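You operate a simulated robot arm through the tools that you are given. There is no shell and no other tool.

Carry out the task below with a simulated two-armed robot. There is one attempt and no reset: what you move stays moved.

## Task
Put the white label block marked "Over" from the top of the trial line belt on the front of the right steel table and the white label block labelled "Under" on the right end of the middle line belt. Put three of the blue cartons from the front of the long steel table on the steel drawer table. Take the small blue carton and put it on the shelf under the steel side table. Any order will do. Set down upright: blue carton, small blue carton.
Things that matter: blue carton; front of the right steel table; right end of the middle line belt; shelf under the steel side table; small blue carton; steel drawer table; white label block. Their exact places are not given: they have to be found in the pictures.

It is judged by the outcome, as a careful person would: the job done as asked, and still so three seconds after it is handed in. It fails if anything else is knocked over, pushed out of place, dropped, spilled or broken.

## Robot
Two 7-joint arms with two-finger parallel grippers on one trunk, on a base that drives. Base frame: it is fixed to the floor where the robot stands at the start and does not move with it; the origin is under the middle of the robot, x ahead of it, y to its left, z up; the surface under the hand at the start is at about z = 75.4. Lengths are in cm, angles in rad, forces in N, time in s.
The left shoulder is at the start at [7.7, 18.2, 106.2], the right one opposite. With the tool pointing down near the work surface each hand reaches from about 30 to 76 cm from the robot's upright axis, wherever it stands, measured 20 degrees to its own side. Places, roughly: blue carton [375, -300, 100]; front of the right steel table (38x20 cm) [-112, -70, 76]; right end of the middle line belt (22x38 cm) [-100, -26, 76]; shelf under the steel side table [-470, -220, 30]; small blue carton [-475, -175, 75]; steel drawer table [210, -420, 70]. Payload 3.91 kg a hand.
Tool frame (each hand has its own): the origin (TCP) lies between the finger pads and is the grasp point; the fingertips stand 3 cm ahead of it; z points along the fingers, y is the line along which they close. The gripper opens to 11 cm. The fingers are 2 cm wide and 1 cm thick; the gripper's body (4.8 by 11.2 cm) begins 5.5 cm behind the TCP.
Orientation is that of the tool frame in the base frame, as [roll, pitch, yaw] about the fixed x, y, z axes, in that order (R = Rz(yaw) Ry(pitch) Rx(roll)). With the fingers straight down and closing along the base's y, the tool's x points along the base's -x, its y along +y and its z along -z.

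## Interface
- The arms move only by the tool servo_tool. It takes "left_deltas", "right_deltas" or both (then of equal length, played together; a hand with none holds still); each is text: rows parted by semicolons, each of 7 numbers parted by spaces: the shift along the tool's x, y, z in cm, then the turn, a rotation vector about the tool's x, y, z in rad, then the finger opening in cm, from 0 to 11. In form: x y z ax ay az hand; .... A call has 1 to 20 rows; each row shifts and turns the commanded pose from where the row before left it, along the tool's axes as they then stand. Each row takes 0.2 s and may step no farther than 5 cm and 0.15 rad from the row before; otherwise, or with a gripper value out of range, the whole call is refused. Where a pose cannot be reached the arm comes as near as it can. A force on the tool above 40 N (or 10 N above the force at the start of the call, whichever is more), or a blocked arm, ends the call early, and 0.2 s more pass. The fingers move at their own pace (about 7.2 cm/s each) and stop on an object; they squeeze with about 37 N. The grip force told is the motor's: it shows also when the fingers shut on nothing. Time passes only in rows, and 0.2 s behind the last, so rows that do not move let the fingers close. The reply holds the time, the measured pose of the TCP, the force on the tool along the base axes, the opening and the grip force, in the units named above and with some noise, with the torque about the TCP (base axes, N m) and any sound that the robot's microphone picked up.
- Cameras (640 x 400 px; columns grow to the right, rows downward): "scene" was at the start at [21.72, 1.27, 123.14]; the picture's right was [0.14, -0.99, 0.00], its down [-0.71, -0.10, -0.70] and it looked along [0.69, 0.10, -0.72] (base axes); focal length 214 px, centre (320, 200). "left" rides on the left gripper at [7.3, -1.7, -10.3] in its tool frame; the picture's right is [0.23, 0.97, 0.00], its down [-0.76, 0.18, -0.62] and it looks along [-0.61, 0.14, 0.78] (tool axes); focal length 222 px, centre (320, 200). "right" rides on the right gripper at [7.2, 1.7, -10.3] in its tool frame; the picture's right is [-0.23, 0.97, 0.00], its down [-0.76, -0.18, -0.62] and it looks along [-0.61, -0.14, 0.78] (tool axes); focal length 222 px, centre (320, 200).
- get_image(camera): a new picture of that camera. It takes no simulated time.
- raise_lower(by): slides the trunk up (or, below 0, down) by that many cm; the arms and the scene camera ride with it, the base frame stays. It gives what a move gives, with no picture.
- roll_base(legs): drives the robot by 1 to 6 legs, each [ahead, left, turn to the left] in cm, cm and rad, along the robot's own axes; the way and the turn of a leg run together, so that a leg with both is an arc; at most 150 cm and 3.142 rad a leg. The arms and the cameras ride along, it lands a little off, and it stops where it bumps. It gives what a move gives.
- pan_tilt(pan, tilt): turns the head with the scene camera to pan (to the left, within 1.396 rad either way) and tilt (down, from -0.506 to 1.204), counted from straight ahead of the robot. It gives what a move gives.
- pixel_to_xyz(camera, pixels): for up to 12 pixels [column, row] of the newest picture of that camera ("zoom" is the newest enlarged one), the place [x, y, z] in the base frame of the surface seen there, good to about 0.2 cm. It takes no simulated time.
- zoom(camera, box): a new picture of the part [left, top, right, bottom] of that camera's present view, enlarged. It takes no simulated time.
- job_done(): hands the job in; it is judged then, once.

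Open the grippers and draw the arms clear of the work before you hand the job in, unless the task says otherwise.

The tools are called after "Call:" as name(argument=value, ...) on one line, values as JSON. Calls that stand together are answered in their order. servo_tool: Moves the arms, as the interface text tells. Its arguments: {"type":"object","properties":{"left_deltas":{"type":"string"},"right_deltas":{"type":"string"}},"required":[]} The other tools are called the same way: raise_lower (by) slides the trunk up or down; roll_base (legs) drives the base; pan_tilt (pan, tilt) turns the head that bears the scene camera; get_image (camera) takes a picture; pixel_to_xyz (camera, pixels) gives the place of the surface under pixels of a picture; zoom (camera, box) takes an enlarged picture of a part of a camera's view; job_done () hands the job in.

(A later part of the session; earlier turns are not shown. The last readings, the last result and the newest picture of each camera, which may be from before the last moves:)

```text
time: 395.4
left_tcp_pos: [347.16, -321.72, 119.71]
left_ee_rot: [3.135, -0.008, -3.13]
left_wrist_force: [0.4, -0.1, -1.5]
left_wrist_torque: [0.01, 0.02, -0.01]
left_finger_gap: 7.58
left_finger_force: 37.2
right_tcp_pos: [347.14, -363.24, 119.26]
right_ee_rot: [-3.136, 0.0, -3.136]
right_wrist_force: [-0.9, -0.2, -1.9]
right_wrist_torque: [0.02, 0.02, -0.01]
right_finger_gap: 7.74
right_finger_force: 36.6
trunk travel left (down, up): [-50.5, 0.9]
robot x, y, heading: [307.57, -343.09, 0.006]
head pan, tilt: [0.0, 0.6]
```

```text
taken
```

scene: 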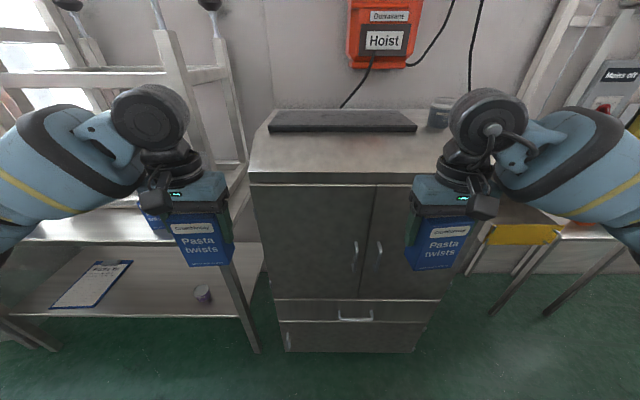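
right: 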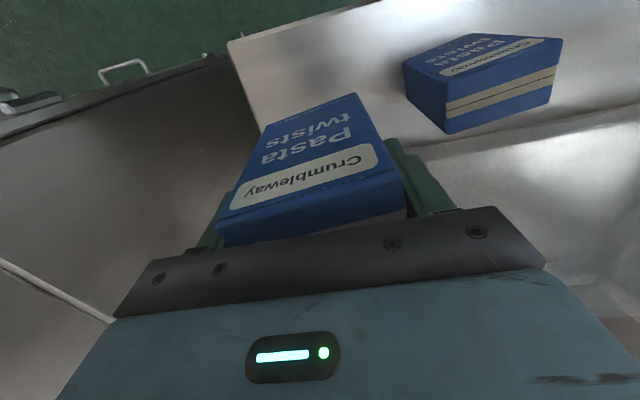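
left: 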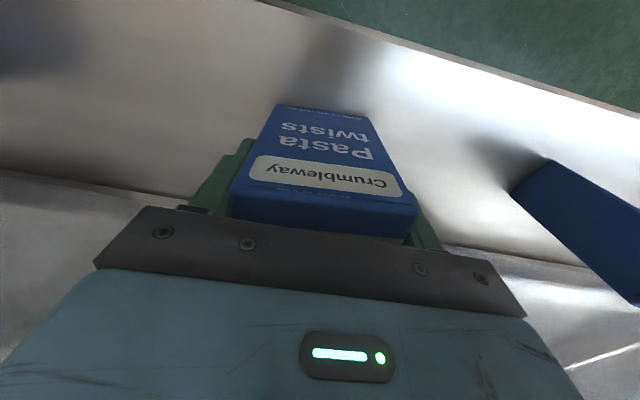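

Both cartons are safe in hand. I back along the same aisle line (y≈-343) to x≈155.

Call:
roll_base(legs=[[0, 4, -0.006], [-150, 0, 0]])

Call:
pan_tilt(pan=-0.7, tilt=0.7)

Call:
get_image(camera="scene")

```text
time: 403.3
left_tcp_pos: [200.57, -317.68, 119.56]
left_ee_rot: [3.136, -0.007, 3.138]
left_wrist_force: [-0.4, 0.3, -1.7]
left_wrist_torque: [0.02, 0.02, 0.03]
left_finger_gap: 7.54
left_finger_force: 36.9
right_tcp_pos: [199.89, -359.25, 119.31]
right_ee_rot: [-3.139, 0.0, 3.132]
right_wrist_force: [-0.1, 0.1, -1.3]
right_wrist_torque: [0.0, 0.02, 0.01]
right_finger_gap: 7.7
right_finger_force: 37.5
trunk travel left (down, up): [-50.5, 0.9]
robot x, y, heading: [160.71, -338.22, -0.008]
head pan, tilt: [0.0, 0.6]
```

```text
time: 404.4
left_tcp_pos: [200.56, -317.7, 119.73]
left_ee_rot: [3.137, -0.007, 3.139]
left_wrist_force: [0.1, 1.1, -1.2]
left_wrist_torque: [0.0, 0.0, 0.01]
left_finger_gap: 7.57
left_finger_force: 36.7
right_tcp_pos: [199.8, -359.24, 119.21]
right_ee_rot: [-3.138, 0.0, 3.132]
right_wrist_force: [0.3, -0.4, -2.2]
right_wrist_torque: [0.0, 0.0, -0.03]
right_finger_gap: 7.65
right_finger_force: 37.2
trunk travel left (down, up): [-50.5, 0.9]
robot x, y, heading: [161.06, -338.39, -0.012]
head pan, tilt: [-0.7, 0.7]
```

```text
taken
```

scene: 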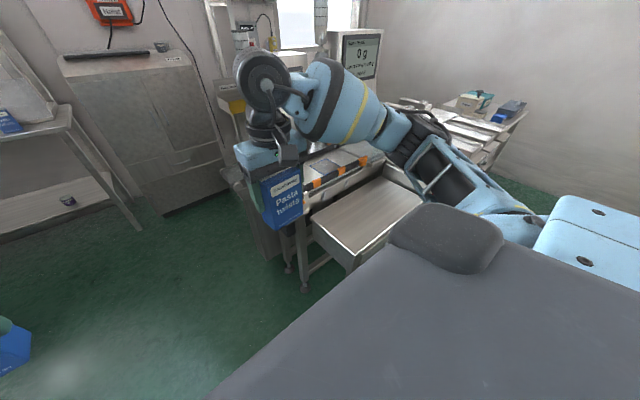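

I need to see the floor in front of the drawer table and cart E. I turn the base right by 0.8 rad and look.

Call:
roll_base(legs=[[0, 0, -0.8]])

Call:
pan_tilt(pan=-0.5, tilt=0.7)

Call:
get_image(camera="scene")

```text
time: 406.9
left_tcp_pos: [203.05, -353.01, 119.55]
left_ee_rot: [3.136, -0.007, 2.324]
left_wrist_force: [-1.2, 0.4, -1.9]
left_wrist_torque: [0.0, 0.01, 0.01]
left_finger_gap: 7.54
left_finger_force: 37.0
right_tcp_pos: [172.24, -381.05, 119.4]
right_ee_rot: [-3.138, -0.001, 2.318]
right_wrist_force: [0.1, 0.2, -2.2]
right_wrist_torque: [0.0, -0.03, 0.0]
right_finger_gap: 7.68
right_finger_force: 36.8
trunk travel left (down, up): [-50.5, 0.9]
robot x, y, heading: [160.91, -338.28, -0.82]
head pan, tilt: [-0.7, 0.7]
```

```text
time: 407.7
left_tcp_pos: [202.99, -352.93, 119.61]
left_ee_rot: [3.136, -0.007, 2.325]
left_wrist_force: [0.7, -0.4, -1.3]
left_wrist_torque: [-0.02, 0.02, 0.02]
left_finger_gap: 7.56
left_finger_force: 36.9
right_tcp_pos: [172.33, -380.86, 119.22]
right_ee_rot: [-3.136, -0.002, 2.318]
right_wrist_force: [-0.2, 0.2, -1.7]
right_wrist_torque: [0.02, -0.01, -0.04]
right_finger_gap: 7.66
right_finger_force: 37.3
trunk travel left (down, up): [-50.5, 0.9]
robot x, y, heading: [160.91, -337.98, -0.82]
head pan, tilt: [-0.499, 0.7]
```

```text
taken
```

scene: 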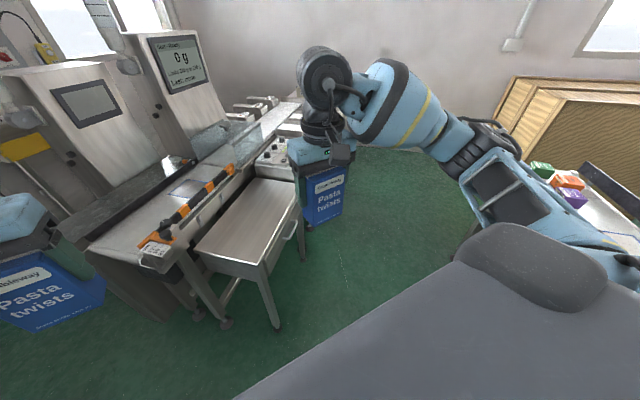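

The floor in front of the drawer table is clear. I measure the table's top corners and cart E's nearest edge.

Call:
pixel_to_xyz(camera="scene", pixels=[[202, 247], [258, 258], [296, 195], [262, 183], [250, 220], [282, 190], [610, 230], [585, 170], [637, 210], [275, 325], [300, 225], [215, 190]])

Call:
zoom(camera="scene", box=[130, 140, 340, 340])

```text
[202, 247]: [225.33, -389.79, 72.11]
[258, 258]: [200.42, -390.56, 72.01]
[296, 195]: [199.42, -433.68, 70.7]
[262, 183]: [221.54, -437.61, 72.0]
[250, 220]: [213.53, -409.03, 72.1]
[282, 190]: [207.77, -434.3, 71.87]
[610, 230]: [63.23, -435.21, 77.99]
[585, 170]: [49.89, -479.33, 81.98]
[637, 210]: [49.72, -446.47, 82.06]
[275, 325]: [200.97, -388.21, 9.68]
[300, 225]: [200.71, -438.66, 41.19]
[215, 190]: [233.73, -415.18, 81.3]
```

```text
2.00 times, centred on (235, 240) of scene
```

zoom: 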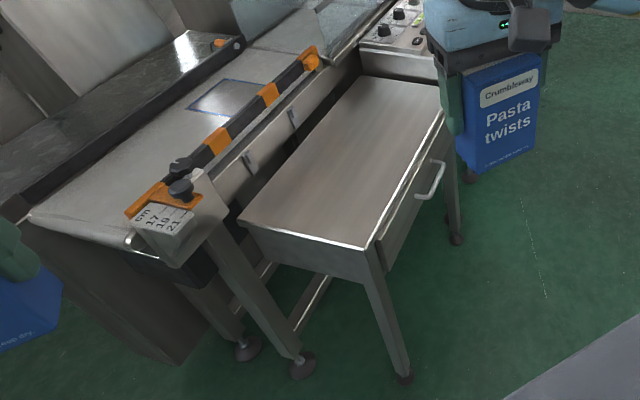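

Drawer table top: x 200–226, y −390…−443, z=72. I turn back to face +x and slide right to y≈-416 in front of it.

Call:
roll_base(legs=[[0, 0, 0.82], [-8, 0, 0], [0, -77, 0]])

Call:
pan_tilt(pan=0.0, tilt=0.8)

Call:
get_image(camera="scene")

```text
time: 417.5
left_tcp_pos: [192.15, -392.35, 119.62]
left_ee_rot: [3.135, -0.008, -3.124]
left_wrist_force: [-0.7, -1.4, -1.4]
left_wrist_torque: [0.05, -0.01, -0.01]
left_finger_gap: 7.51
left_finger_force: 37.2
right_tcp_pos: [192.28, -434.01, 119.18]
right_ee_rot: [-3.136, 0.0, -3.131]
right_wrist_force: [-0.5, -0.3, -2.0]
right_wrist_torque: [0.0, -0.02, 0.01]
right_finger_gap: 7.68
right_finger_force: 37.3
trunk travel left (down, up): [-50.5, 0.9]
robot x, y, heading: [153.31, -413.88, 0.014]
head pan, tilt: [-0.499, 0.7]
```

```text
time: 418.4
left_tcp_pos: [192.3, -392.42, 119.69]
left_ee_rot: [3.136, -0.007, -3.123]
left_wrist_force: [-0.1, -0.2, -1.0]
left_wrist_torque: [-0.02, -0.01, 0.03]
left_finger_gap: 7.5
left_finger_force: 36.8
right_tcp_pos: [192.49, -434.04, 119.23]
right_ee_rot: [-3.137, 0.0, -3.134]
right_wrist_force: [0.5, -0.6, -1.9]
right_wrist_torque: [0.0, 0.02, -0.04]
right_finger_gap: 7.63
right_finger_force: 36.8
trunk travel left (down, up): [-50.5, 0.9]
robot x, y, heading: [152.74, -413.4, 0.014]
head pan, tilt: [0.0, 0.799]
```

```text
taken
```

scene: 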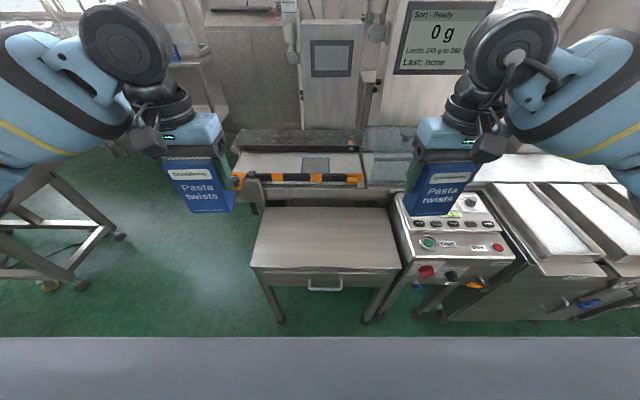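

The drawer table is right in front. I measure its top's corners and the control box beside it.

Call:
pixel_to_xyz(camera="scene", pixels=[[264, 210], [386, 210], [254, 265], [398, 265], [325, 238], [410, 230], [425, 200], [300, 180], [350, 180], [330, 290], [395, 215]])

```text
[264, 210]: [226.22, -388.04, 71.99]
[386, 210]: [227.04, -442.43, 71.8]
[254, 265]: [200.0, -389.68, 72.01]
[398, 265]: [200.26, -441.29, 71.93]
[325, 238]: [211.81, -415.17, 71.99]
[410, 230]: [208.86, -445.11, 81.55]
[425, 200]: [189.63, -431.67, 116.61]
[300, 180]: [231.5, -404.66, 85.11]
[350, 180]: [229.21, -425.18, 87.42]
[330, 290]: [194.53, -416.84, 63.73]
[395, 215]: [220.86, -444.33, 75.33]
```

I lower the trunk 12 cm and bring the cartons above (213,-399) and (213,-427).

Call:
raise_lower(by=-12)

Call:
servo_tool(left_deltas="-4 -1.3 0 0 0 0 5.5; -4 -1.3 0 0 0 0 5.5; -4 -1.3 0 0 0 0 5.5; -4 -1.3 0 0 0 0 5.5; -4.6 -1.4 0 0 0 0 5.5; 0 0 4 0 0 0 5.5; 0 0 4 0 0 0 5.5; 0 0 4 0 0 0 5.5; 0 0 4 0 0 0 5.5; 0 0 4 0 0 0 5.5; 0 0 4 0 0 0 5.5; 0 0 0 0 0 0 5.5", right_deltas="-4 1.3 0 0 0 0 5.5; -4 1.3 0 0 0 0 5.5; -4 1.3 0 0 0 0 5.5; -4 1.3 0 0 0 0 5.5; -4.6 1.3 0 0 0 0 5.5; 0 0 4 0 0 0 5.5; 0 0 4 0 0 0 5.5; 0 0 4 0 0 0 5.5; 0 0 4 0 0 0 5.5; 0 0 4 0 0 0 5.5; 0 0 4 0 0 0 5.5; 0 0 0 0 0 0 5.5")

Call:
get_image(camera="scene")

Call:
get_image(camera="left")

Call:
get_image(camera="right")

```text
time: 419.9
left_tcp_pos: [192.28, -392.43, 107.67]
left_ee_rot: [3.136, -0.005, -3.122]
left_wrist_force: [0.0, -0.2, -0.1]
left_wrist_torque: [0.0, 0.0, 0.05]
left_finger_gap: 7.52
left_finger_force: 37.2
right_tcp_pos: [192.27, -433.96, 107.32]
right_ee_rot: [-3.137, -0.001, -3.13]
right_wrist_force: [-0.1, -0.6, -0.8]
right_wrist_torque: [0.0, -0.01, 0.01]
right_finger_gap: 7.63
right_finger_force: 37.3
trunk travel left (down, up): [-38.5, 12.9]
robot x, y, heading: [152.84, -413.69, 0.008]
head pan, tilt: [0.0, 0.799]
```

```text
time: 422.5
left_tcp_pos: [212.73, -398.61, 83.41]
left_ee_rot: [3.137, -0.006, -3.124]
left_wrist_force: [-0.8, -0.4, -1.9]
left_wrist_torque: [0.02, 0.01, 0.01]
left_finger_gap: 7.5
left_finger_force: 36.7
right_tcp_pos: [212.96, -427.47, 83.21]
right_ee_rot: [-3.137, 0.001, -3.133]
right_wrist_force: [0.2, -0.3, -1.6]
right_wrist_torque: [-0.02, 0.0, -0.01]
right_finger_gap: 7.6
right_finger_force: 36.9
trunk travel left (down, up): [-38.5, 12.9]
robot x, y, heading: [153.14, -414.17, 0.015]
head pan, tilt: [0.0, 0.799]
```

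```text
taken
```

scene: 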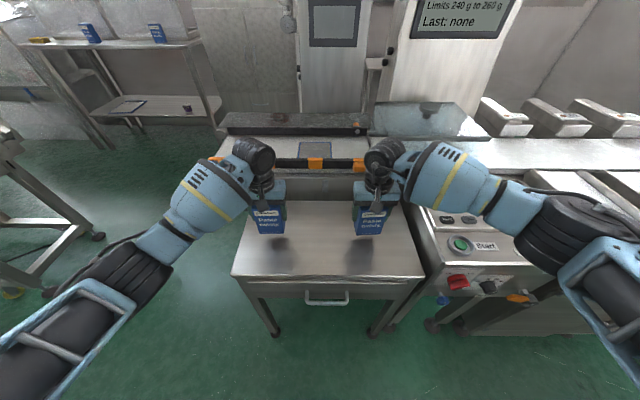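

```text
taken
```

left: 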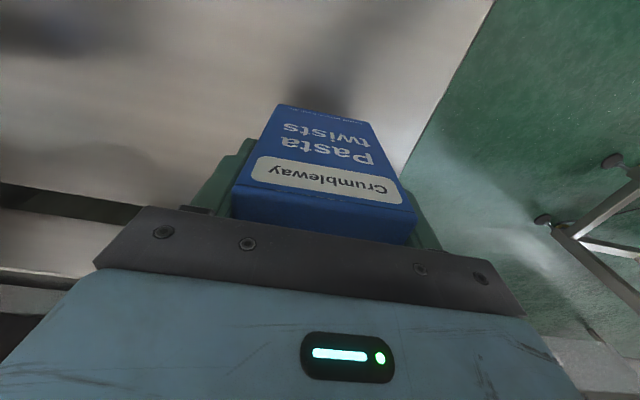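

```text
taken
```

right: 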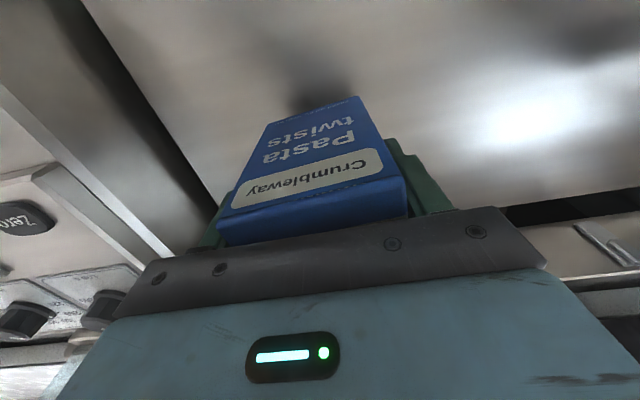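

Both cartons hover ~4 cm above the drawer table. I lower 3.7 cm and read forces.

Call:
servo_tool(left_deltas="0 0 2 0 0 0 5.5; 0 0 1.2 0 0 0 5.5; 0 0 0.5 0 0 0 5.5; 0 0 0 0 0 0 5.5", right_deltas="0 0 2 0 0 0 5.5; 0 0 1.2 0 0 0 5.5; 0 0 0.5 0 0 0 5.5; 0 0 0 0 0 0 5.5")

```text
time: 423.5
left_tcp_pos: [212.83, -398.58, 79.6]
left_ee_rot: [3.138, -0.008, -3.124]
left_wrist_force: [-0.2, -0.4, -1.3]
left_wrist_torque: [-0.02, 0.01, 0.0]
left_finger_gap: 7.49
left_finger_force: 37.4
right_tcp_pos: [212.97, -427.38, 79.51]
right_ee_rot: [-3.137, -0.001, -3.132]
right_wrist_force: [0.5, 0.4, -1.7]
right_wrist_torque: [0.0, 0.02, 0.01]
right_finger_gap: 7.62
right_finger_force: 37.2
trunk travel left (down, up): [-38.5, 12.9]
robot x, y, heading: [153.14, -413.75, 0.009]
head pan, tilt: [0.0, 0.799]
```

No contact yet at z≈79.5. I step both down 0.15 cm at a time.

Call:
servo_tool(left_deltas="0 0 0.15 0 0 0 5.5; 0 0 0 0 0 0 5.5; 0 0 0.12 0 0 0 5.5; 0 0 0 0 0 0 5.5", right_deltas="0 0 0.15 0 0 0 5.5; 0 0 0 0 0 0 5.5; 0 0 0.12 0 0 0 5.5; 0 0 0 0 0 0 5.5")

```text
time: 424.5
left_tcp_pos: [212.91, -398.52, 79.55]
left_ee_rot: [3.136, -0.006, -3.125]
left_wrist_force: [1.4, 1.2, 6.0]
left_wrist_torque: [-0.2, 0.01, 0.01]
left_finger_gap: 7.51
left_finger_force: 37.0
right_tcp_pos: [212.92, -427.5, 79.34]
right_ee_rot: [-3.137, 0.0, -3.131]
right_wrist_force: [-0.2, -1.0, -0.3]
right_wrist_torque: [0.04, 0.03, 0.03]
right_finger_gap: 7.59
right_finger_force: 37.0
trunk travel left (down, up): [-38.5, 12.9]
robot x, y, heading: [153.41, -413.88, 0.01]
head pan, tilt: [0.0, 0.799]
```

Left touches (6 N); right needs a touch more. I lower the right 0.12 cm, then open both hands to 10.5.

Call:
servo_tool(left_deltas="0 0 0 0 0 0 5.5; 0 0 0 0 0 0 5.5; 0 0 0 0 0 0 7.8; 0 0 0 0 0 0 9; 0 0 0 0 0 0 10.5; 0 0 0 0 0 0 10.5; 0 0 0 0 0 0 10.5", right_deltas="0 0 0.12 0 0 0 5.5; 0 0 0 0 0 0 5.5; 0 0 0 0 0 0 7.8; 0 0 0 0 0 0 9; 0 0 0 0 0 0 10.5; 0 0 0 0 0 0 10.5; 0 0 0 0 0 0 10.5")

Call:
get_image(camera="left")

Call:
get_image(camera="right")

```text
time: 426.1
left_tcp_pos: [212.73, -398.61, 79.51]
left_ee_rot: [3.137, -0.007, -3.124]
left_wrist_force: [0.0, 0.1, 0.0]
left_wrist_torque: [0.03, -0.03, 0.0]
left_finger_gap: 10.52
left_finger_force: 0.0
right_tcp_pos: [212.98, -427.45, 79.06]
right_ee_rot: [-3.139, 0.0, -3.13]
right_wrist_force: [0.2, -0.5, -0.1]
right_wrist_torque: [0.03, -0.02, 0.01]
right_finger_gap: 10.52
right_finger_force: 0.1
trunk travel left (down, up): [-38.5, 12.9]
robot x, y, heading: [153.22, -414.08, 0.01]
head pan, tilt: [0.0, 0.799]
```

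```text
taken
```

left: 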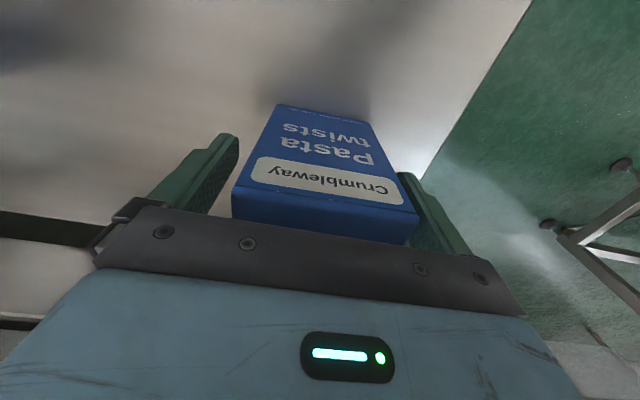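

```text
taken
```

right: 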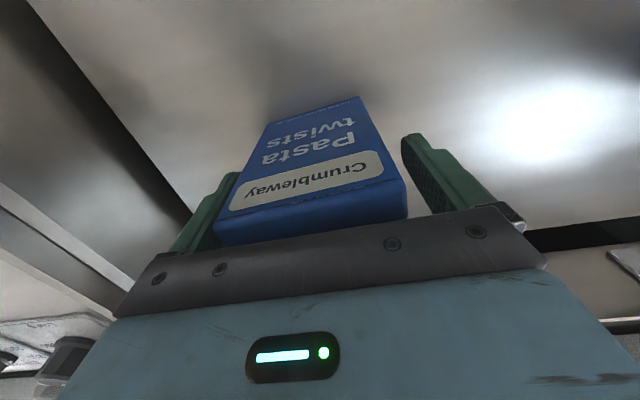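

Both cartons stand free. Each is close to one finger, so I recentre each hand by 0.7 cm away, then rise together.

Call:
servo_tool(left_deltas="0 0.7 0 0 0 0 10.8; 0 0 -1 0 0 0 10.8; 0 0 -3 0 0 0 10.8; 0 0 -4 0 0 0 10.8; 0 0 -4 0 0 0 10.8; 0 0 -4 0 0 0 10.8; 0 0 -4 0 0 0 10.8; 0 0 -4 0 0 0 10.8; 0 0 0 0 0 0 10.8", right_deltas="0 -0.7 0 0 0 0 10.8; 0 0 -1 0 0 0 10.8; 0 0 -3 0 0 0 10.8; 0 0 -4 0 0 0 10.8; 0 0 -4 0 0 0 10.8; 0 0 -4 0 0 0 10.8; 0 0 -4 0 0 0 10.8; 0 0 -4 0 0 0 10.8; 0 0 0 0 0 0 10.8")

Call:
get_image(camera="scene")

```text
time: 428.1
left_tcp_pos: [212.92, -397.9, 103.27]
left_ee_rot: [3.136, -0.009, -3.123]
left_wrist_force: [0.3, -0.2, 0.4]
left_wrist_torque: [0.02, 0.0, 0.0]
left_finger_gap: 10.81
left_finger_force: 0.0
right_tcp_pos: [212.93, -428.07, 103.23]
right_ee_rot: [-3.135, 0.0, -3.13]
right_wrist_force: [0.1, -0.7, 0.0]
right_wrist_torque: [0.04, -0.01, 0.0]
right_finger_gap: 10.77
right_finger_force: 0.1
trunk travel left (down, up): [-38.5, 12.9]
robot x, y, heading: [153.31, -413.56, 0.011]
head pan, tilt: [0.0, 0.799]
```

```text
taken
```

scene: 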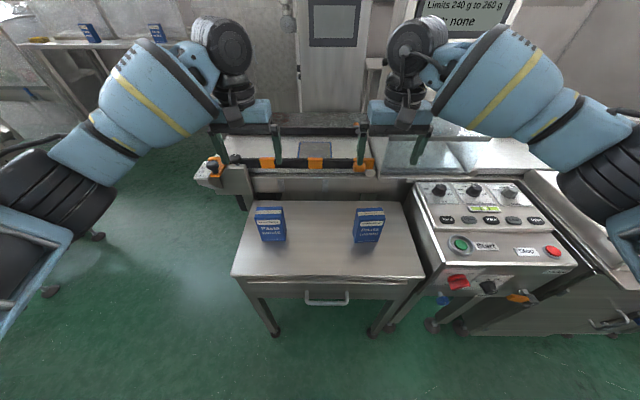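

Two cartons stand upright on the drawer table. I retract both hands, raise the trunk and go back for the third one.

Call:
servo_tool(left_deltas="4 1.5 0 0 0 0 10.8; 4 1.5 0 0 0 0 10.8; 4 1.5 0 0 0 0 10.8; 4 1.5 0 0 0 0 10.8; 4 1.5 0 0 0 0 10.8; 0 0 0 0 0 0 10.8", right_deltas="4 -1.2 0 0 0 0 10.5; 4 -1.2 0 0 0 0 10.5; 4 -1.2 0 0 0 0 10.5; 4 -1.2 0 0 0 0 10.5; 4 -1.2 0 0 0 0 10.5; 0 0 0 0 0 0 10.5")

Call:
raise_lower(by=12)

Call:
roll_base(legs=[[0, 0, -0.011], [0, 74, 0], [148, 0, 0]])

Call:
get_image(camera="scene")

```text
time: 429.5
left_tcp_pos: [192.84, -390.62, 103.69]
left_ee_rot: [3.137, -0.01, -3.122]
left_wrist_force: [0.3, -0.2, 0.0]
left_wrist_torque: [0.0, -0.01, 0.02]
left_finger_gap: 10.79
left_finger_force: 0.0
right_tcp_pos: [193.03, -434.27, 103.18]
right_ee_rot: [-3.136, -0.001, -3.132]
right_wrist_force: [0.9, 0.3, -0.3]
right_wrist_torque: [0.02, 0.02, -0.01]
right_finger_gap: 10.49
right_finger_force: 0.1
trunk travel left (down, up): [-38.5, 12.9]
robot x, y, heading: [153.22, -413.79, 0.011]
head pan, tilt: [0.0, 0.799]
```

```text
time: 431.0
left_tcp_pos: [192.77, -390.82, 115.62]
left_ee_rot: [3.137, -0.011, -3.126]
left_wrist_force: [0.5, 0.0, -1.0]
left_wrist_torque: [-0.01, 0.02, 0.02]
left_finger_gap: 10.79
left_finger_force: 0.1
right_tcp_pos: [193.14, -434.23, 114.96]
right_ee_rot: [-3.137, -0.003, -3.13]
right_wrist_force: [0.6, 0.0, -0.7]
right_wrist_torque: [0.0, 0.0, -0.02]
right_finger_gap: 10.5
right_finger_force: 0.1
trunk travel left (down, up): [-50.5, 0.9]
robot x, y, heading: [153.08, -413.83, 0.016]
head pan, tilt: [0.0, 0.799]
```

```text
time: 445.2
left_tcp_pos: [342.18, -318.78, 115.57]
left_ee_rot: [3.137, -0.007, -3.132]
left_wrist_force: [-0.6, 0.0, -0.4]
left_wrist_torque: [0.02, 0.03, 0.02]
left_finger_gap: 10.82
left_finger_force: 0.0
right_tcp_pos: [342.08, -362.11, 115.28]
right_ee_rot: [-3.137, 0.002, -3.141]
right_wrist_force: [1.0, 0.0, 1.1]
right_wrist_torque: [0.01, 0.02, 0.0]
right_finger_gap: 10.52
right_finger_force: 0.0
trunk travel left (down, up): [-50.5, 0.9]
robot x, y, heading: [302.17, -341.57, 0.007]
head pan, tilt: [0.0, 0.799]
```

```text
taken
```

scene: 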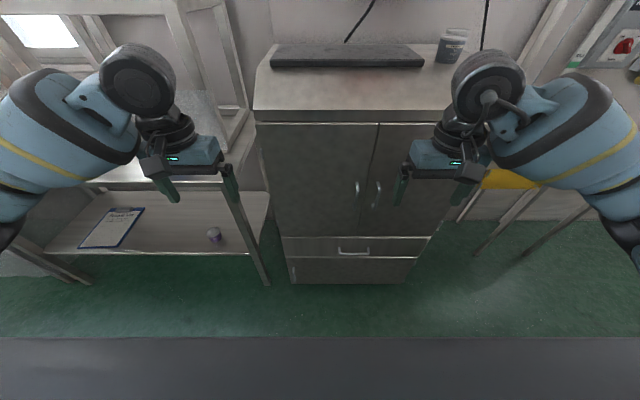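

Now I slide left 71 cm to y≈-270 in front of the remaining cartons.

Call:
roll_base(legs=[[0, 71, 0], [14, 0, 0]])

Call:
pan_tilt(pan=0.0, tilt=0.7)

Call:
get_image(camera="scene")

```text
time: 452.9
left_tcp_pos: [355.44, -246.39, 115.68]
left_ee_rot: [3.136, -0.006, -3.126]
left_wrist_force: [-0.2, 0.3, 0.5]
left_wrist_torque: [0.01, -0.02, 0.02]
left_finger_gap: 10.79
left_finger_force: 0.2
right_tcp_pos: [355.57, -289.74, 115.31]
right_ee_rot: [-3.138, -0.001, -3.132]
right_wrist_force: [-0.6, -0.1, 0.9]
right_wrist_torque: [0.01, 0.03, 0.0]
right_finger_gap: 10.53
right_finger_force: 0.0
trunk travel left (down, up): [-50.5, 0.9]
robot x, y, heading: [315.63, -269.92, 0.009]
head pan, tilt: [0.0, 0.799]
```

```text
time: 453.5
left_tcp_pos: [355.59, -246.35, 115.74]
left_ee_rot: [3.136, -0.007, -3.126]
left_wrist_force: [-0.3, 0.3, -0.4]
left_wrist_torque: [-0.03, -0.02, -0.03]
left_finger_gap: 10.8
left_finger_force: 0.1
right_tcp_pos: [355.82, -289.71, 115.13]
right_ee_rot: [-3.137, -0.002, -3.132]
right_wrist_force: [0.1, -0.9, -0.2]
right_wrist_torque: [-0.04, -0.01, 0.02]
right_finger_gap: 10.52
right_finger_force: 0.0
trunk travel left (down, up): [-50.5, 0.9]
robot x, y, heading: [315.72, -269.75, 0.016]
head pan, tilt: [0.0, 0.7]
```

```text
taken
```

scene: 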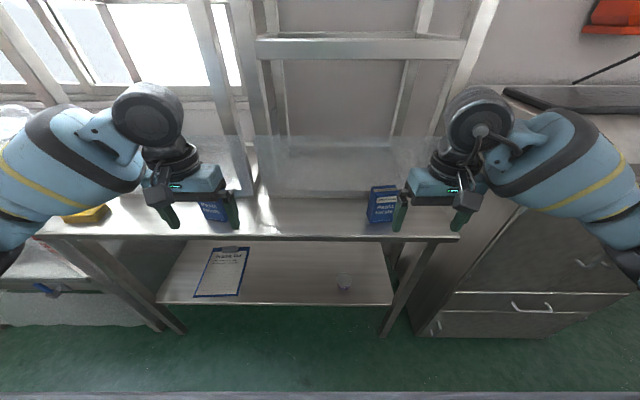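

The third carton is at (383,205). I raise the right hand slightly and move it forward above the carton.

Call:
servo_tool(right_deltas="0 0 -4 0 0 0 10.5; -4 0.3 -2 0 0 0 10.5; -4 0.3 0 0 0 0 10.5; -4 0.3 0 0 0 0 10.5; -4 0.3 0 0 0 0 10.5; -4 0.3 0 0 0 0 10.5; 0 0 0 0 0 0 10.5")

Call:
get_image(camera="right")

```text
time: 455.1
left_tcp_pos: [355.36, -246.45, 115.74]
left_ee_rot: [3.137, -0.009, -3.126]
left_wrist_force: [1.2, -0.7, 0.7]
left_wrist_torque: [0.04, -0.03, 0.02]
left_finger_gap: 10.83
left_finger_force: 0.0
right_tcp_pos: [375.42, -287.99, 121.18]
right_ee_rot: [-3.137, 0.001, -3.13]
right_wrist_force: [-0.6, -0.5, -0.9]
right_wrist_torque: [0.02, 0.0, 0.03]
right_finger_gap: 10.52
right_finger_force: 0.1
trunk travel left (down, up): [-50.5, 0.9]
robot x, y, heading: [315.43, -269.66, 0.01]
head pan, tilt: [0.0, 0.7]
```

```text
taken
```

right: 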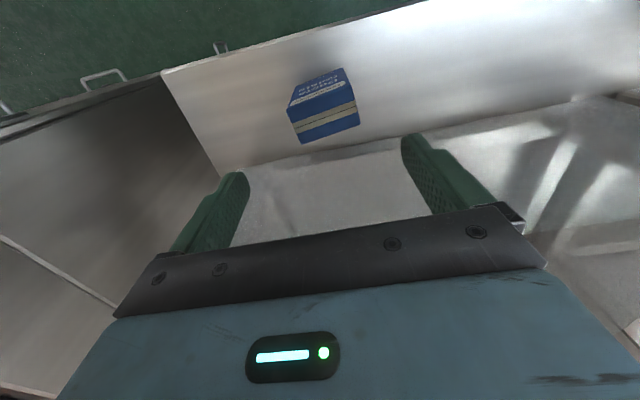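

I measure the carton's top corners in this picture.

Call:
pixel_to_xyz(camera="right", pixels=[[290, 110], [350, 85], [303, 141], [357, 122], [325, 115], [297, 122], [355, 103]])

```text
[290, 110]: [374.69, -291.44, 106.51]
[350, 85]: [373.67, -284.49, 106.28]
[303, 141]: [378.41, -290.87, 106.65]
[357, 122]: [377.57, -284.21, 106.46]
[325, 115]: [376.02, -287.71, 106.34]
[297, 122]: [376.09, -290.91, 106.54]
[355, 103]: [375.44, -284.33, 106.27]
```

Carton centre (376.2,-287.8), rotated ~0.13 rad. I rotate the hand −0.13 about its z to match, align, and descend to z≈107 first.

Call:
servo_tool(right_deltas="-0.8 0.2 2 0 0 -0.13 10.5; 0 0 4 0 0 0 10.5; 0 0 4 0 0 0 10.5; 0 0 4 0 0 0 10.5; 0 0 0 0 0 0 10.5")

Call:
get_image(camera="right")

```text
time: 456.3
left_tcp_pos: [355.42, -246.28, 115.76]
left_ee_rot: [3.136, -0.007, -3.126]
left_wrist_force: [0.3, 0.6, -0.1]
left_wrist_torque: [0.01, -0.04, -0.01]
left_finger_gap: 10.79
left_finger_force: 0.1
right_tcp_pos: [376.43, -287.9, 107.35]
right_ee_rot: [-3.135, 0.0, -3.002]
right_wrist_force: [0.4, -0.4, 0.1]
right_wrist_torque: [-0.03, -0.02, 0.01]
right_finger_gap: 10.52
right_finger_force: 0.0
trunk travel left (down, up): [-50.5, 0.9]
robot x, y, heading: [315.18, -269.83, 0.014]
head pan, tilt: [0.0, 0.7]
```

```text
taken
```

right: 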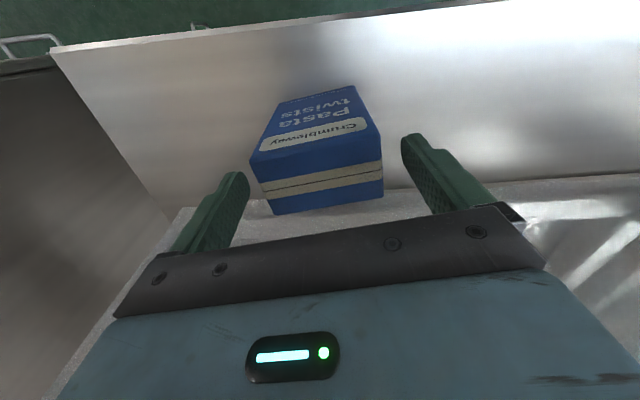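

Well aligned now; the carton is slightly nearer the −y finger, so I shift −0.4 in tool y, descend 5 cm and close.

Call:
servo_tool(right_deltas="0 -0.4 3 0 0 0 10.5; 0 0 2 0 0 0 10.5; 0 0 0 0 0 0 10.5; 0 0 0 0 0 0 8.5; 0 0 0 0 0 0 6.5; 0 0 0 0 0 0 5.5; 0 0 0 0 0 0 5.5; 0 0 0 0 0 0 5.5")

Call:
get_image(camera="right")

```text
time: 458.1
left_tcp_pos: [355.38, -246.3, 115.74]
left_ee_rot: [3.137, -0.007, -3.126]
left_wrist_force: [-0.9, 0.0, 0.0]
left_wrist_torque: [-0.03, -0.01, 0.03]
left_finger_gap: 10.82
left_finger_force: 0.0
right_tcp_pos: [376.42, -288.1, 102.19]
right_ee_rot: [-3.136, -0.001, -3.001]
right_wrist_force: [-0.5, 0.5, -0.4]
right_wrist_torque: [0.07, 0.0, 0.01]
right_finger_gap: 7.47
right_finger_force: 37.0
trunk travel left (down, up): [-50.5, 0.9]
robot x, y, heading: [315.62, -269.61, 0.011]
head pan, tilt: [0.0, 0.7]
```

```text
taken
```

right: 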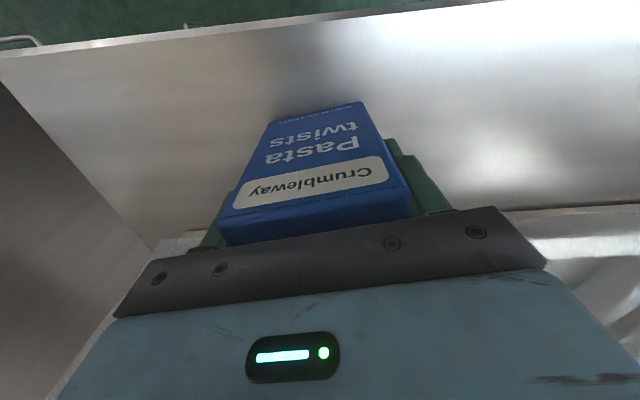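

Gripped (gap 7.5). I lift 14 cm, then retract 20 cm and rotate the hand back square.

Call:
servo_tool(right_deltas="0 0 -1 0 0 0 5.5; 0 0 -3 0 0 0 5.5; 0 0 -4 0 0 0 5.5; 0 0 -4 0 0 0 5.5; 0 0 -3 0 0 0 5.5; 4 0 -1 0 0 0 5.5; 4 0 -1 0 0 0.06 5.5; 4 0 0 0 0 0.07 5.5; 4 0 0 0 0 0 5.5; 4 0 0 0 0 0 5.5; 0 0 0 0 0 0 5.5")

Call:
get_image(camera="scene")

```text
time: 460.5
left_tcp_pos: [355.54, -246.32, 115.69]
left_ee_rot: [3.137, -0.008, -3.126]
left_wrist_force: [0.4, 0.0, -0.8]
left_wrist_torque: [0.0, -0.01, 0.01]
left_finger_gap: 10.79
left_finger_force: 0.0
right_tcp_pos: [356.38, -289.83, 119.25]
right_ee_rot: [-3.139, -0.002, -3.133]
right_wrist_force: [0.7, -0.2, -1.6]
right_wrist_torque: [-0.02, 0.02, -0.02]
right_finger_gap: 7.5
right_finger_force: 37.4
trunk travel left (down, up): [-50.5, 0.9]
robot x, y, heading: [315.96, -269.47, 0.013]
head pan, tilt: [0.0, 0.7]
```

```text
taken
```

scene: 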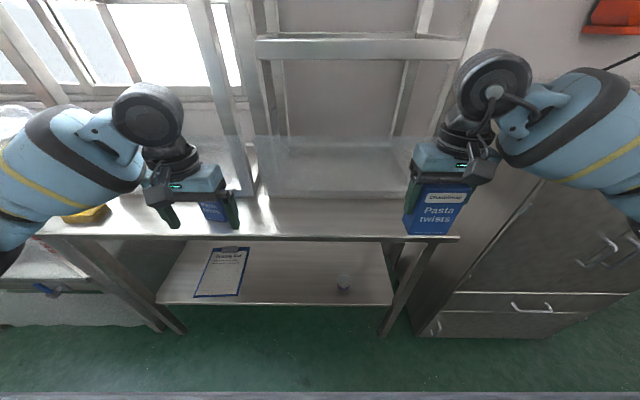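

Third carton in hand. I go back the same way: back off, slide right to y≈-341, back to x≈155.

Call:
roll_base(legs=[[-10, 0, -0.013], [0, -70, 0], [-150, 0, 0]])

Call:
get_image(camera="scene")

```text
time: 474.8
left_tcp_pos: [196.9, -317.9, 115.82]
left_ee_rot: [3.135, -0.009, -3.125]
left_wrist_force: [0.3, 0.6, 0.1]
left_wrist_torque: [-0.01, -0.01, -0.02]
left_finger_gap: 10.81
left_finger_force: 0.0
right_tcp_pos: [198.0, -361.37, 119.28]
right_ee_rot: [-3.139, 0.001, -3.132]
right_wrist_force: [0.6, 0.6, -1.1]
right_wrist_torque: [-0.01, 0.02, 0.03]
right_finger_gap: 7.48
right_finger_force: 37.0
trunk travel left (down, up): [-50.5, 0.9]
robot x, y, heading: [157.31, -341.16, 0.011]
head pan, tilt: [0.0, 0.7]
```

```text
taken
```

scene: 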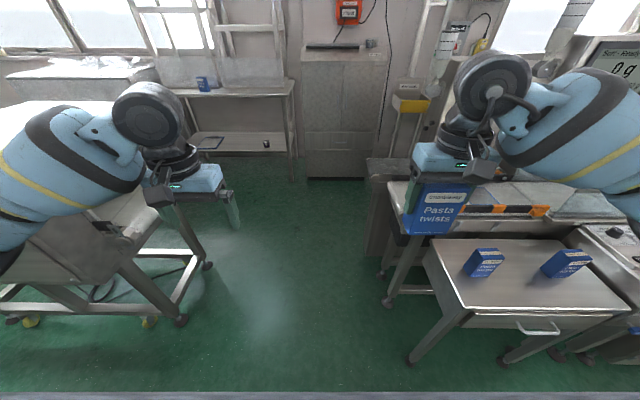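

Both placed cartons still stand. I slide right to y≈-396 for placing the third between them.

Call:
roll_base(legs=[[-4, 0, -0.011], [0, -55, 0]])

Call:
raise_lower(by=-12)

Call:
get_image(camera="scene")

```text
time: 480.6
left_tcp_pos: [193.18, -373.37, 115.66]
left_ee_rot: [3.136, -0.007, 3.139]
left_wrist_force: [0.4, -1.1, -0.3]
left_wrist_torque: [-0.02, -0.01, 0.04]
left_finger_gap: 10.83
left_finger_force: 0.0
right_tcp_pos: [193.46, -416.8, 119.36]
right_ee_rot: [-3.138, -0.001, 3.132]
right_wrist_force: [-0.2, 0.4, -1.3]
right_wrist_torque: [0.0, -0.03, 0.0]
right_finger_gap: 7.47
right_finger_force: 36.7
trunk travel left (down, up): [-50.5, 0.9]
robot x, y, heading: [153.0, -395.67, -0.003]
head pan, tilt: [0.0, 0.7]
```

```text
time: 482.1
left_tcp_pos: [193.24, -373.36, 103.82]
left_ee_rot: [3.136, -0.009, 3.14]
left_wrist_force: [-0.4, 0.1, -0.5]
left_wrist_torque: [0.01, 0.0, 0.02]
left_finger_gap: 10.79
left_finger_force: 0.1
right_tcp_pos: [193.37, -416.8, 107.27]
right_ee_rot: [-3.138, 0.001, 3.133]
right_wrist_force: [0.0, -0.4, -1.3]
right_wrist_torque: [0.03, 0.01, 0.0]
right_finger_gap: 7.49
right_finger_force: 37.0
trunk travel left (down, up): [-38.5, 12.9]
robot x, y, heading: [152.91, -395.98, -0.008]
head pan, tilt: [0.0, 0.7]
```

```text
taken
```

scene: 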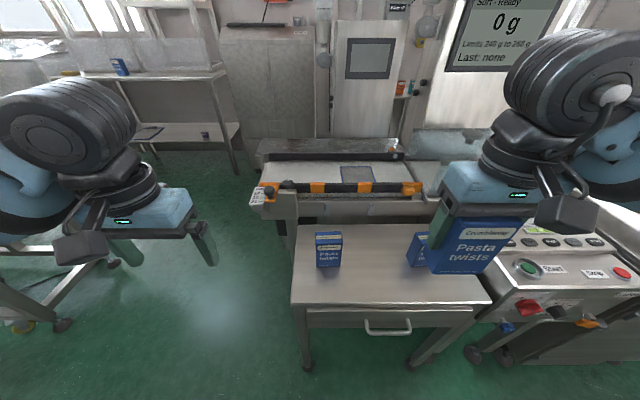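

I measure the two standing cartons to centre the third between them.

Call:
pixel_to_xyz(camera="scene", pixels=[[317, 235], [341, 235], [317, 252], [340, 262], [329, 237], [411, 240], [425, 235], [408, 262], [427, 236], [380, 270]])

```text
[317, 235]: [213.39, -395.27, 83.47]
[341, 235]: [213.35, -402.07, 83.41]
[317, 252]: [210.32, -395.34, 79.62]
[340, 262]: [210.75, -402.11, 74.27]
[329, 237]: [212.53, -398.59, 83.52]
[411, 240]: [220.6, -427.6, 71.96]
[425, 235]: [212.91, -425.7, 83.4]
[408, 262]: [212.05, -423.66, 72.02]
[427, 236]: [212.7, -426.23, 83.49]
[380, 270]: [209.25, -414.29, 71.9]
```

The gap's middle is y≈-413. I move the third carton above (213,-413) and descend to ~3 cm above the table.

Call:
servo_tool(right_deltas="-4 0.8 0 0 0 0 5.5; -4 0.8 0 0 0 0 5.5; -4 0.8 0 0 0 0 5.5; -4 0.8 0 0 0 0 5.5; -3.6 0.6 0 0 0 0 5.5; 0 0 4 0 0 0 5.5; 0 0 4 0 0 0 5.5; 0 0 4 0 0 0 5.5; 0 0 0 0 0 0 5.5")

Call:
get_image(camera="right")

Call:
get_image(camera="scene")

```text
time: 484.1
left_tcp_pos: [193.11, -373.34, 103.69]
left_ee_rot: [3.137, -0.008, 3.141]
left_wrist_force: [-0.5, -0.2, 0.1]
left_wrist_torque: [-0.03, -0.01, 0.02]
left_finger_gap: 10.8
left_finger_force: 0.0
right_tcp_pos: [212.85, -413.3, 95.13]
right_ee_rot: [-3.138, -0.002, 3.132]
right_wrist_force: [0.0, 0.3, -0.5]
right_wrist_torque: [-0.02, -0.04, 0.01]
right_finger_gap: 7.46
right_finger_force: 37.0
trunk travel left (down, up): [-38.5, 12.9]
robot x, y, heading: [152.98, -395.63, -0.012]
head pan, tilt: [0.0, 0.7]
```

```text
taken
```

right: 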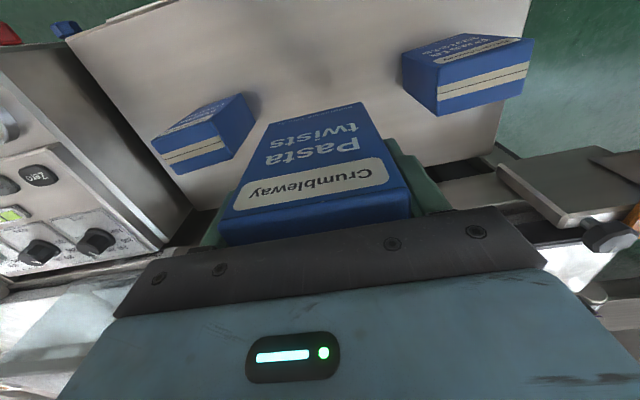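

```text
taken
```

scene: 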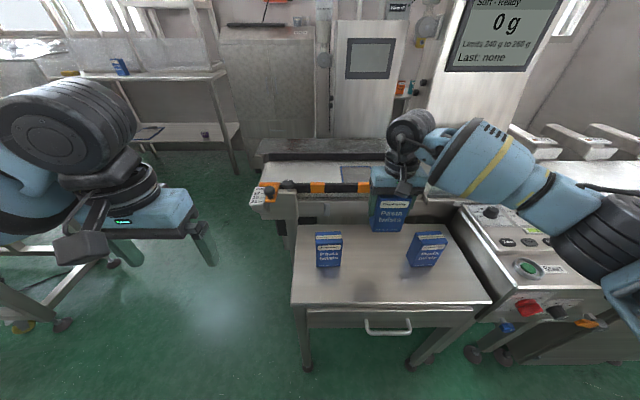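

The third carton hovers between the two. I verify the neighbours' inner edges once more in the right picture.

Call:
pixel_to_xyz(camera="right", pixels=[[240, 97], [252, 125], [220, 140], [155, 150], [405, 60], [438, 112], [437, 75], [228, 158]])

```text
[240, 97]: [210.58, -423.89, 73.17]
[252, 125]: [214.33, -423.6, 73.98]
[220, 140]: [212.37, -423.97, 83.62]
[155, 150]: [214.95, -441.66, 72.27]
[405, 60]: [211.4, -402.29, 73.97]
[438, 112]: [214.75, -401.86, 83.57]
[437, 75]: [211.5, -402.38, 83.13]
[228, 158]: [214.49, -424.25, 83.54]
```

Inner edges at −402.3 and −423.7; the hand at −413.3 is centred. I descend 15 cm.

Call:
servo_tool(right_deltas="0 0.2 4 0 0 0 5.5; 0 0 4 0 0 0 5.5; 0 0 4 0 0 0 5.5; 0 0 2.5 0 0 0 5.5; 0 0 1 0 0 0 5.5; 0 0 0 0 0 0 5.5")

Call:
servo_tool(right_deltas="0 0 0.25 0 0 0 5.5; 0 0 0 0 0 0 5.5; 0 0 0.12 0 0 0 5.5; 0 0 0 0 0 0 5.5")

```text
time: 485.4
left_tcp_pos: [193.19, -373.42, 103.72]
left_ee_rot: [3.137, -0.007, 3.14]
left_wrist_force: [0.7, 0.1, -0.3]
left_wrist_torque: [-0.05, -0.01, 0.01]
left_finger_gap: 10.8
left_finger_force: 0.1
right_tcp_pos: [213.09, -413.16, 79.66]
right_ee_rot: [-3.135, 0.0, 3.134]
right_wrist_force: [0.5, -0.1, -2.8]
right_wrist_torque: [-0.03, 0.0, -0.01]
right_finger_gap: 7.47
right_finger_force: 37.2
trunk travel left (down, up): [-38.5, 12.9]
robot x, y, heading: [153.2, -395.94, -0.006]
head pan, tilt: [0.0, 0.7]
```

```text
time: 486.4
left_tcp_pos: [193.21, -373.45, 103.81]
left_ee_rot: [3.136, -0.007, 3.14]
left_wrist_force: [-0.3, 0.2, 0.3]
left_wrist_torque: [-0.02, 0.06, 0.0]
left_finger_gap: 10.79
left_finger_force: 0.0
right_tcp_pos: [213.02, -413.11, 79.32]
right_ee_rot: [-3.137, 0.001, 3.132]
right_wrist_force: [0.7, -0.5, -1.5]
right_wrist_torque: [0.01, 0.02, 0.03]
right_finger_gap: 7.49
right_finger_force: 37.1
trunk travel left (down, up): [-38.5, 12.9]
robot x, y, heading: [153.15, -395.7, -0.006]
head pan, tilt: [0.0, 0.7]
```

Still −1.5 N (its weight) at z=79.32. A little further down.

Call:
servo_tool(right_deltas="0 0 0.12 0 0 0 5.5; 0 0 0 0 0 0 5.5; 0 0 0.12 0 0 0 5.5; 0 0 0 0 0 0 5.5")

```text
time: 487.4
left_tcp_pos: [193.18, -373.43, 103.69]
left_ee_rot: [3.136, -0.007, 3.14]
left_wrist_force: [0.3, -0.4, 0.7]
left_wrist_torque: [0.0, -0.01, 0.06]
left_finger_gap: 10.79
left_finger_force: 0.0
right_tcp_pos: [212.96, -413.08, 79.11]
right_ee_rot: [-3.138, 0.0, 3.132]
right_wrist_force: [0.1, -0.4, -0.5]
right_wrist_torque: [0.0, 0.02, -0.01]
right_finger_gap: 7.45
right_finger_force: 37.3
trunk travel left (down, up): [-38.5, 12.9]
robot x, y, heading: [153.24, -395.76, -0.009]
head pan, tilt: [0.0, 0.7]
```

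Weight is nearly taken (−0.5 N). One more 0.1 cm, then open to 10 and rise.

Call:
servo_tool(right_deltas="0 0 0.1 0 0 0 5.5; 0 0 0 0 0 0 5.5; 0 0 0 0 0 0 7.7; 0 0 0 0 0 0 8.8; 0 0 0 0 0 0 10; 0 0 0 0 0 0 10; 0 0 0 0 0 0 10")

Call:
get_image(camera="right")

```text
time: 489.1
left_tcp_pos: [193.15, -373.31, 103.59]
left_ee_rot: [3.137, -0.008, 3.141]
left_wrist_force: [0.9, 0.6, -0.3]
left_wrist_torque: [0.01, -0.01, 0.03]
left_finger_gap: 10.81
left_finger_force: 0.1
right_tcp_pos: [212.87, -413.02, 79.0]
right_ee_rot: [-3.139, 0.0, 3.133]
right_wrist_force: [0.2, 0.2, 0.2]
right_wrist_torque: [0.0, -0.03, -0.01]
right_finger_gap: 10.0
right_finger_force: 0.1
trunk travel left (down, up): [-38.5, 12.9]
robot x, y, heading: [152.97, -395.64, -0.006]
head pan, tilt: [0.0, 0.7]
```

```text
taken
```

right: 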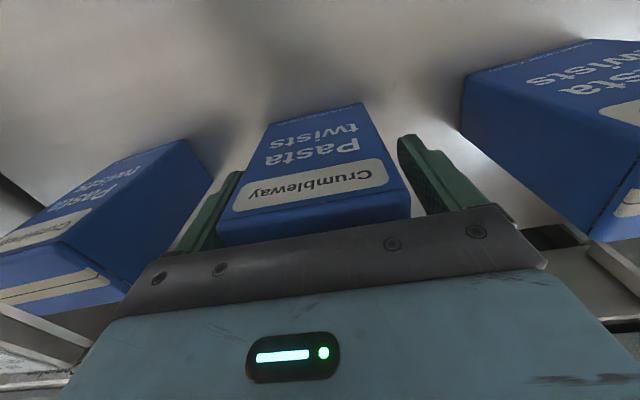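

The third carton stands free between its neighbours. I recentre −0.5 cm in y and rise.

Call:
servo_tool(right_deltas="0 -0.5 0 0 0 0 10; 0 0 -1 0 0 0 10; 0 0 -3 0 0 0 10; 0 0 -4 0 0 0 10; 0 0 -4 0 0 0 10; 0 0 -4 0 0 0 10; 0 0 -4 0 0 0 10; 0 0 -4 0 0 0 10; 4 0 -2 0 0 0 10; 4 0 0 0 0 0 10; 4 0 0 0 0 0 10; 4 0 0 0 0 0 10; 4 0 0 0 0 0 10; 0 0 0 0 0 0 10")

Call:
get_image(camera="scene")

```text
time: 492.1
left_tcp_pos: [193.21, -373.55, 103.79]
left_ee_rot: [3.138, -0.007, 3.139]
left_wrist_force: [0.4, 0.4, 0.3]
left_wrist_torque: [-0.01, -0.01, 0.04]
left_finger_gap: 10.8
left_finger_force: 0.0
right_tcp_pos: [193.12, -413.17, 105.33]
right_ee_rot: [-3.139, 0.001, 3.131]
right_wrist_force: [-0.4, 0.3, 0.2]
right_wrist_torque: [0.01, 0.02, -0.04]
right_finger_gap: 9.96
right_finger_force: 0.0
trunk travel left (down, up): [-38.5, 12.9]
robot x, y, heading: [153.02, -395.74, -0.012]
head pan, tilt: [0.0, 0.7]
```

```text
taken
```

scene: 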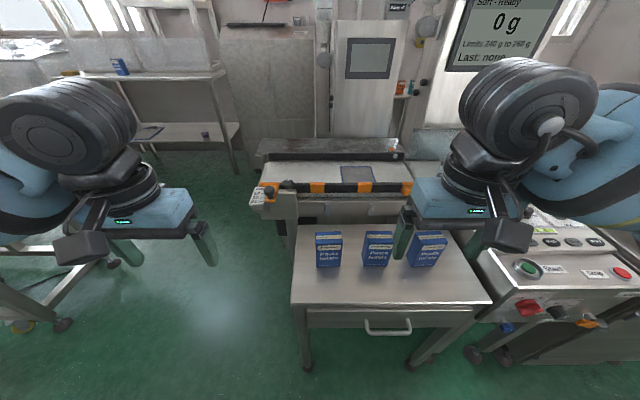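

All three blue cartons stand upright on the drawer table. I zoom to confirm, then draw the arms clear by raising the trunk and sliding away.

Call:
zoom(camera="scene", box=[270, 200, 500, 330])

Call:
raise_lower(by=12)

Call:
roll_base(legs=[[-4, 0, 0], [0, 52, 0]])

Call:
pan_tilt(pan=-0.4, tilt=0.7)

Call:
get_image(camera="scene")

```text
2.78 times, centred on (385, 265) of scene
```

zoom: 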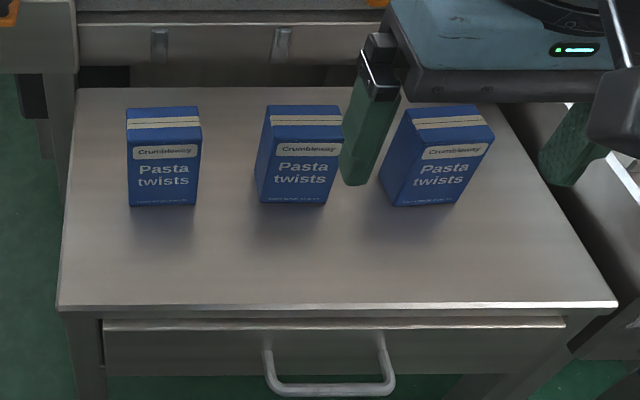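

```text
time: 493.6
left_tcp_pos: [193.3, -373.36, 115.53]
left_ee_rot: [3.135, -0.011, 3.141]
left_wrist_force: [-0.1, 0.5, 0.0]
left_wrist_torque: [-0.02, 0.01, -0.04]
left_finger_gap: 10.77
left_finger_force: 0.1
right_tcp_pos: [193.1, -413.25, 116.91]
right_ee_rot: [-3.136, -0.004, 3.133]
right_wrist_force: [0.3, 0.0, 0.5]
right_wrist_torque: [-0.01, 0.0, 0.0]
right_finger_gap: 10.0
right_finger_force: 0.1
trunk travel left (down, up): [-50.5, 0.9]
robot x, y, heading: [152.7, -395.79, -0.006]
head pan, tilt: [0.0, 0.7]
```

```text
time: 499.0
left_tcp_pos: [190.09, -322.77, 115.72]
left_ee_rot: [3.138, -0.007, 3.127]
left_wrist_force: [0.3, 0.3, 0.2]
left_wrist_torque: [0.0, 0.03, 0.01]
left_finger_gap: 10.81
left_finger_force: 0.0
right_tcp_pos: [189.38, -362.63, 117.1]
right_ee_rot: [-3.139, 0.0, 3.118]
right_wrist_force: [0.1, -0.5, -0.1]
right_wrist_torque: [-0.02, 0.01, 0.01]
right_finger_gap: 10.01
right_finger_force: 0.2
trunk travel left (down, up): [-50.5, 0.9]
robot x, y, heading: [149.61, -344.49, -0.022]
head pan, tilt: [0.0, 0.7]
```

```text
time: 499.9
left_tcp_pos: [190.11, -322.69, 115.76]
left_ee_rot: [3.136, -0.007, 3.126]
left_wrist_force: [0.5, 0.1, 1.2]
left_wrist_torque: [0.0, -0.02, 0.0]
left_finger_gap: 10.79
left_finger_force: 0.0
right_tcp_pos: [189.4, -362.57, 117.08]
right_ee_rot: [-3.139, 0.001, 3.119]
right_wrist_force: [0.9, -0.1, -0.1]
right_wrist_torque: [0.02, -0.03, 0.02]
right_finger_gap: 10.01
right_finger_force: 0.0
trunk travel left (down, up): [-50.5, 0.9]
robot x, y, heading: [149.77, -344.44, -0.016]
head pan, tilt: [-0.4, 0.7]
```

```text
taken
```

scene: 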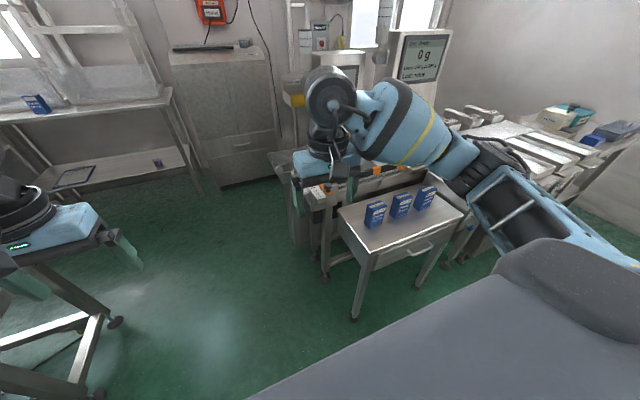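

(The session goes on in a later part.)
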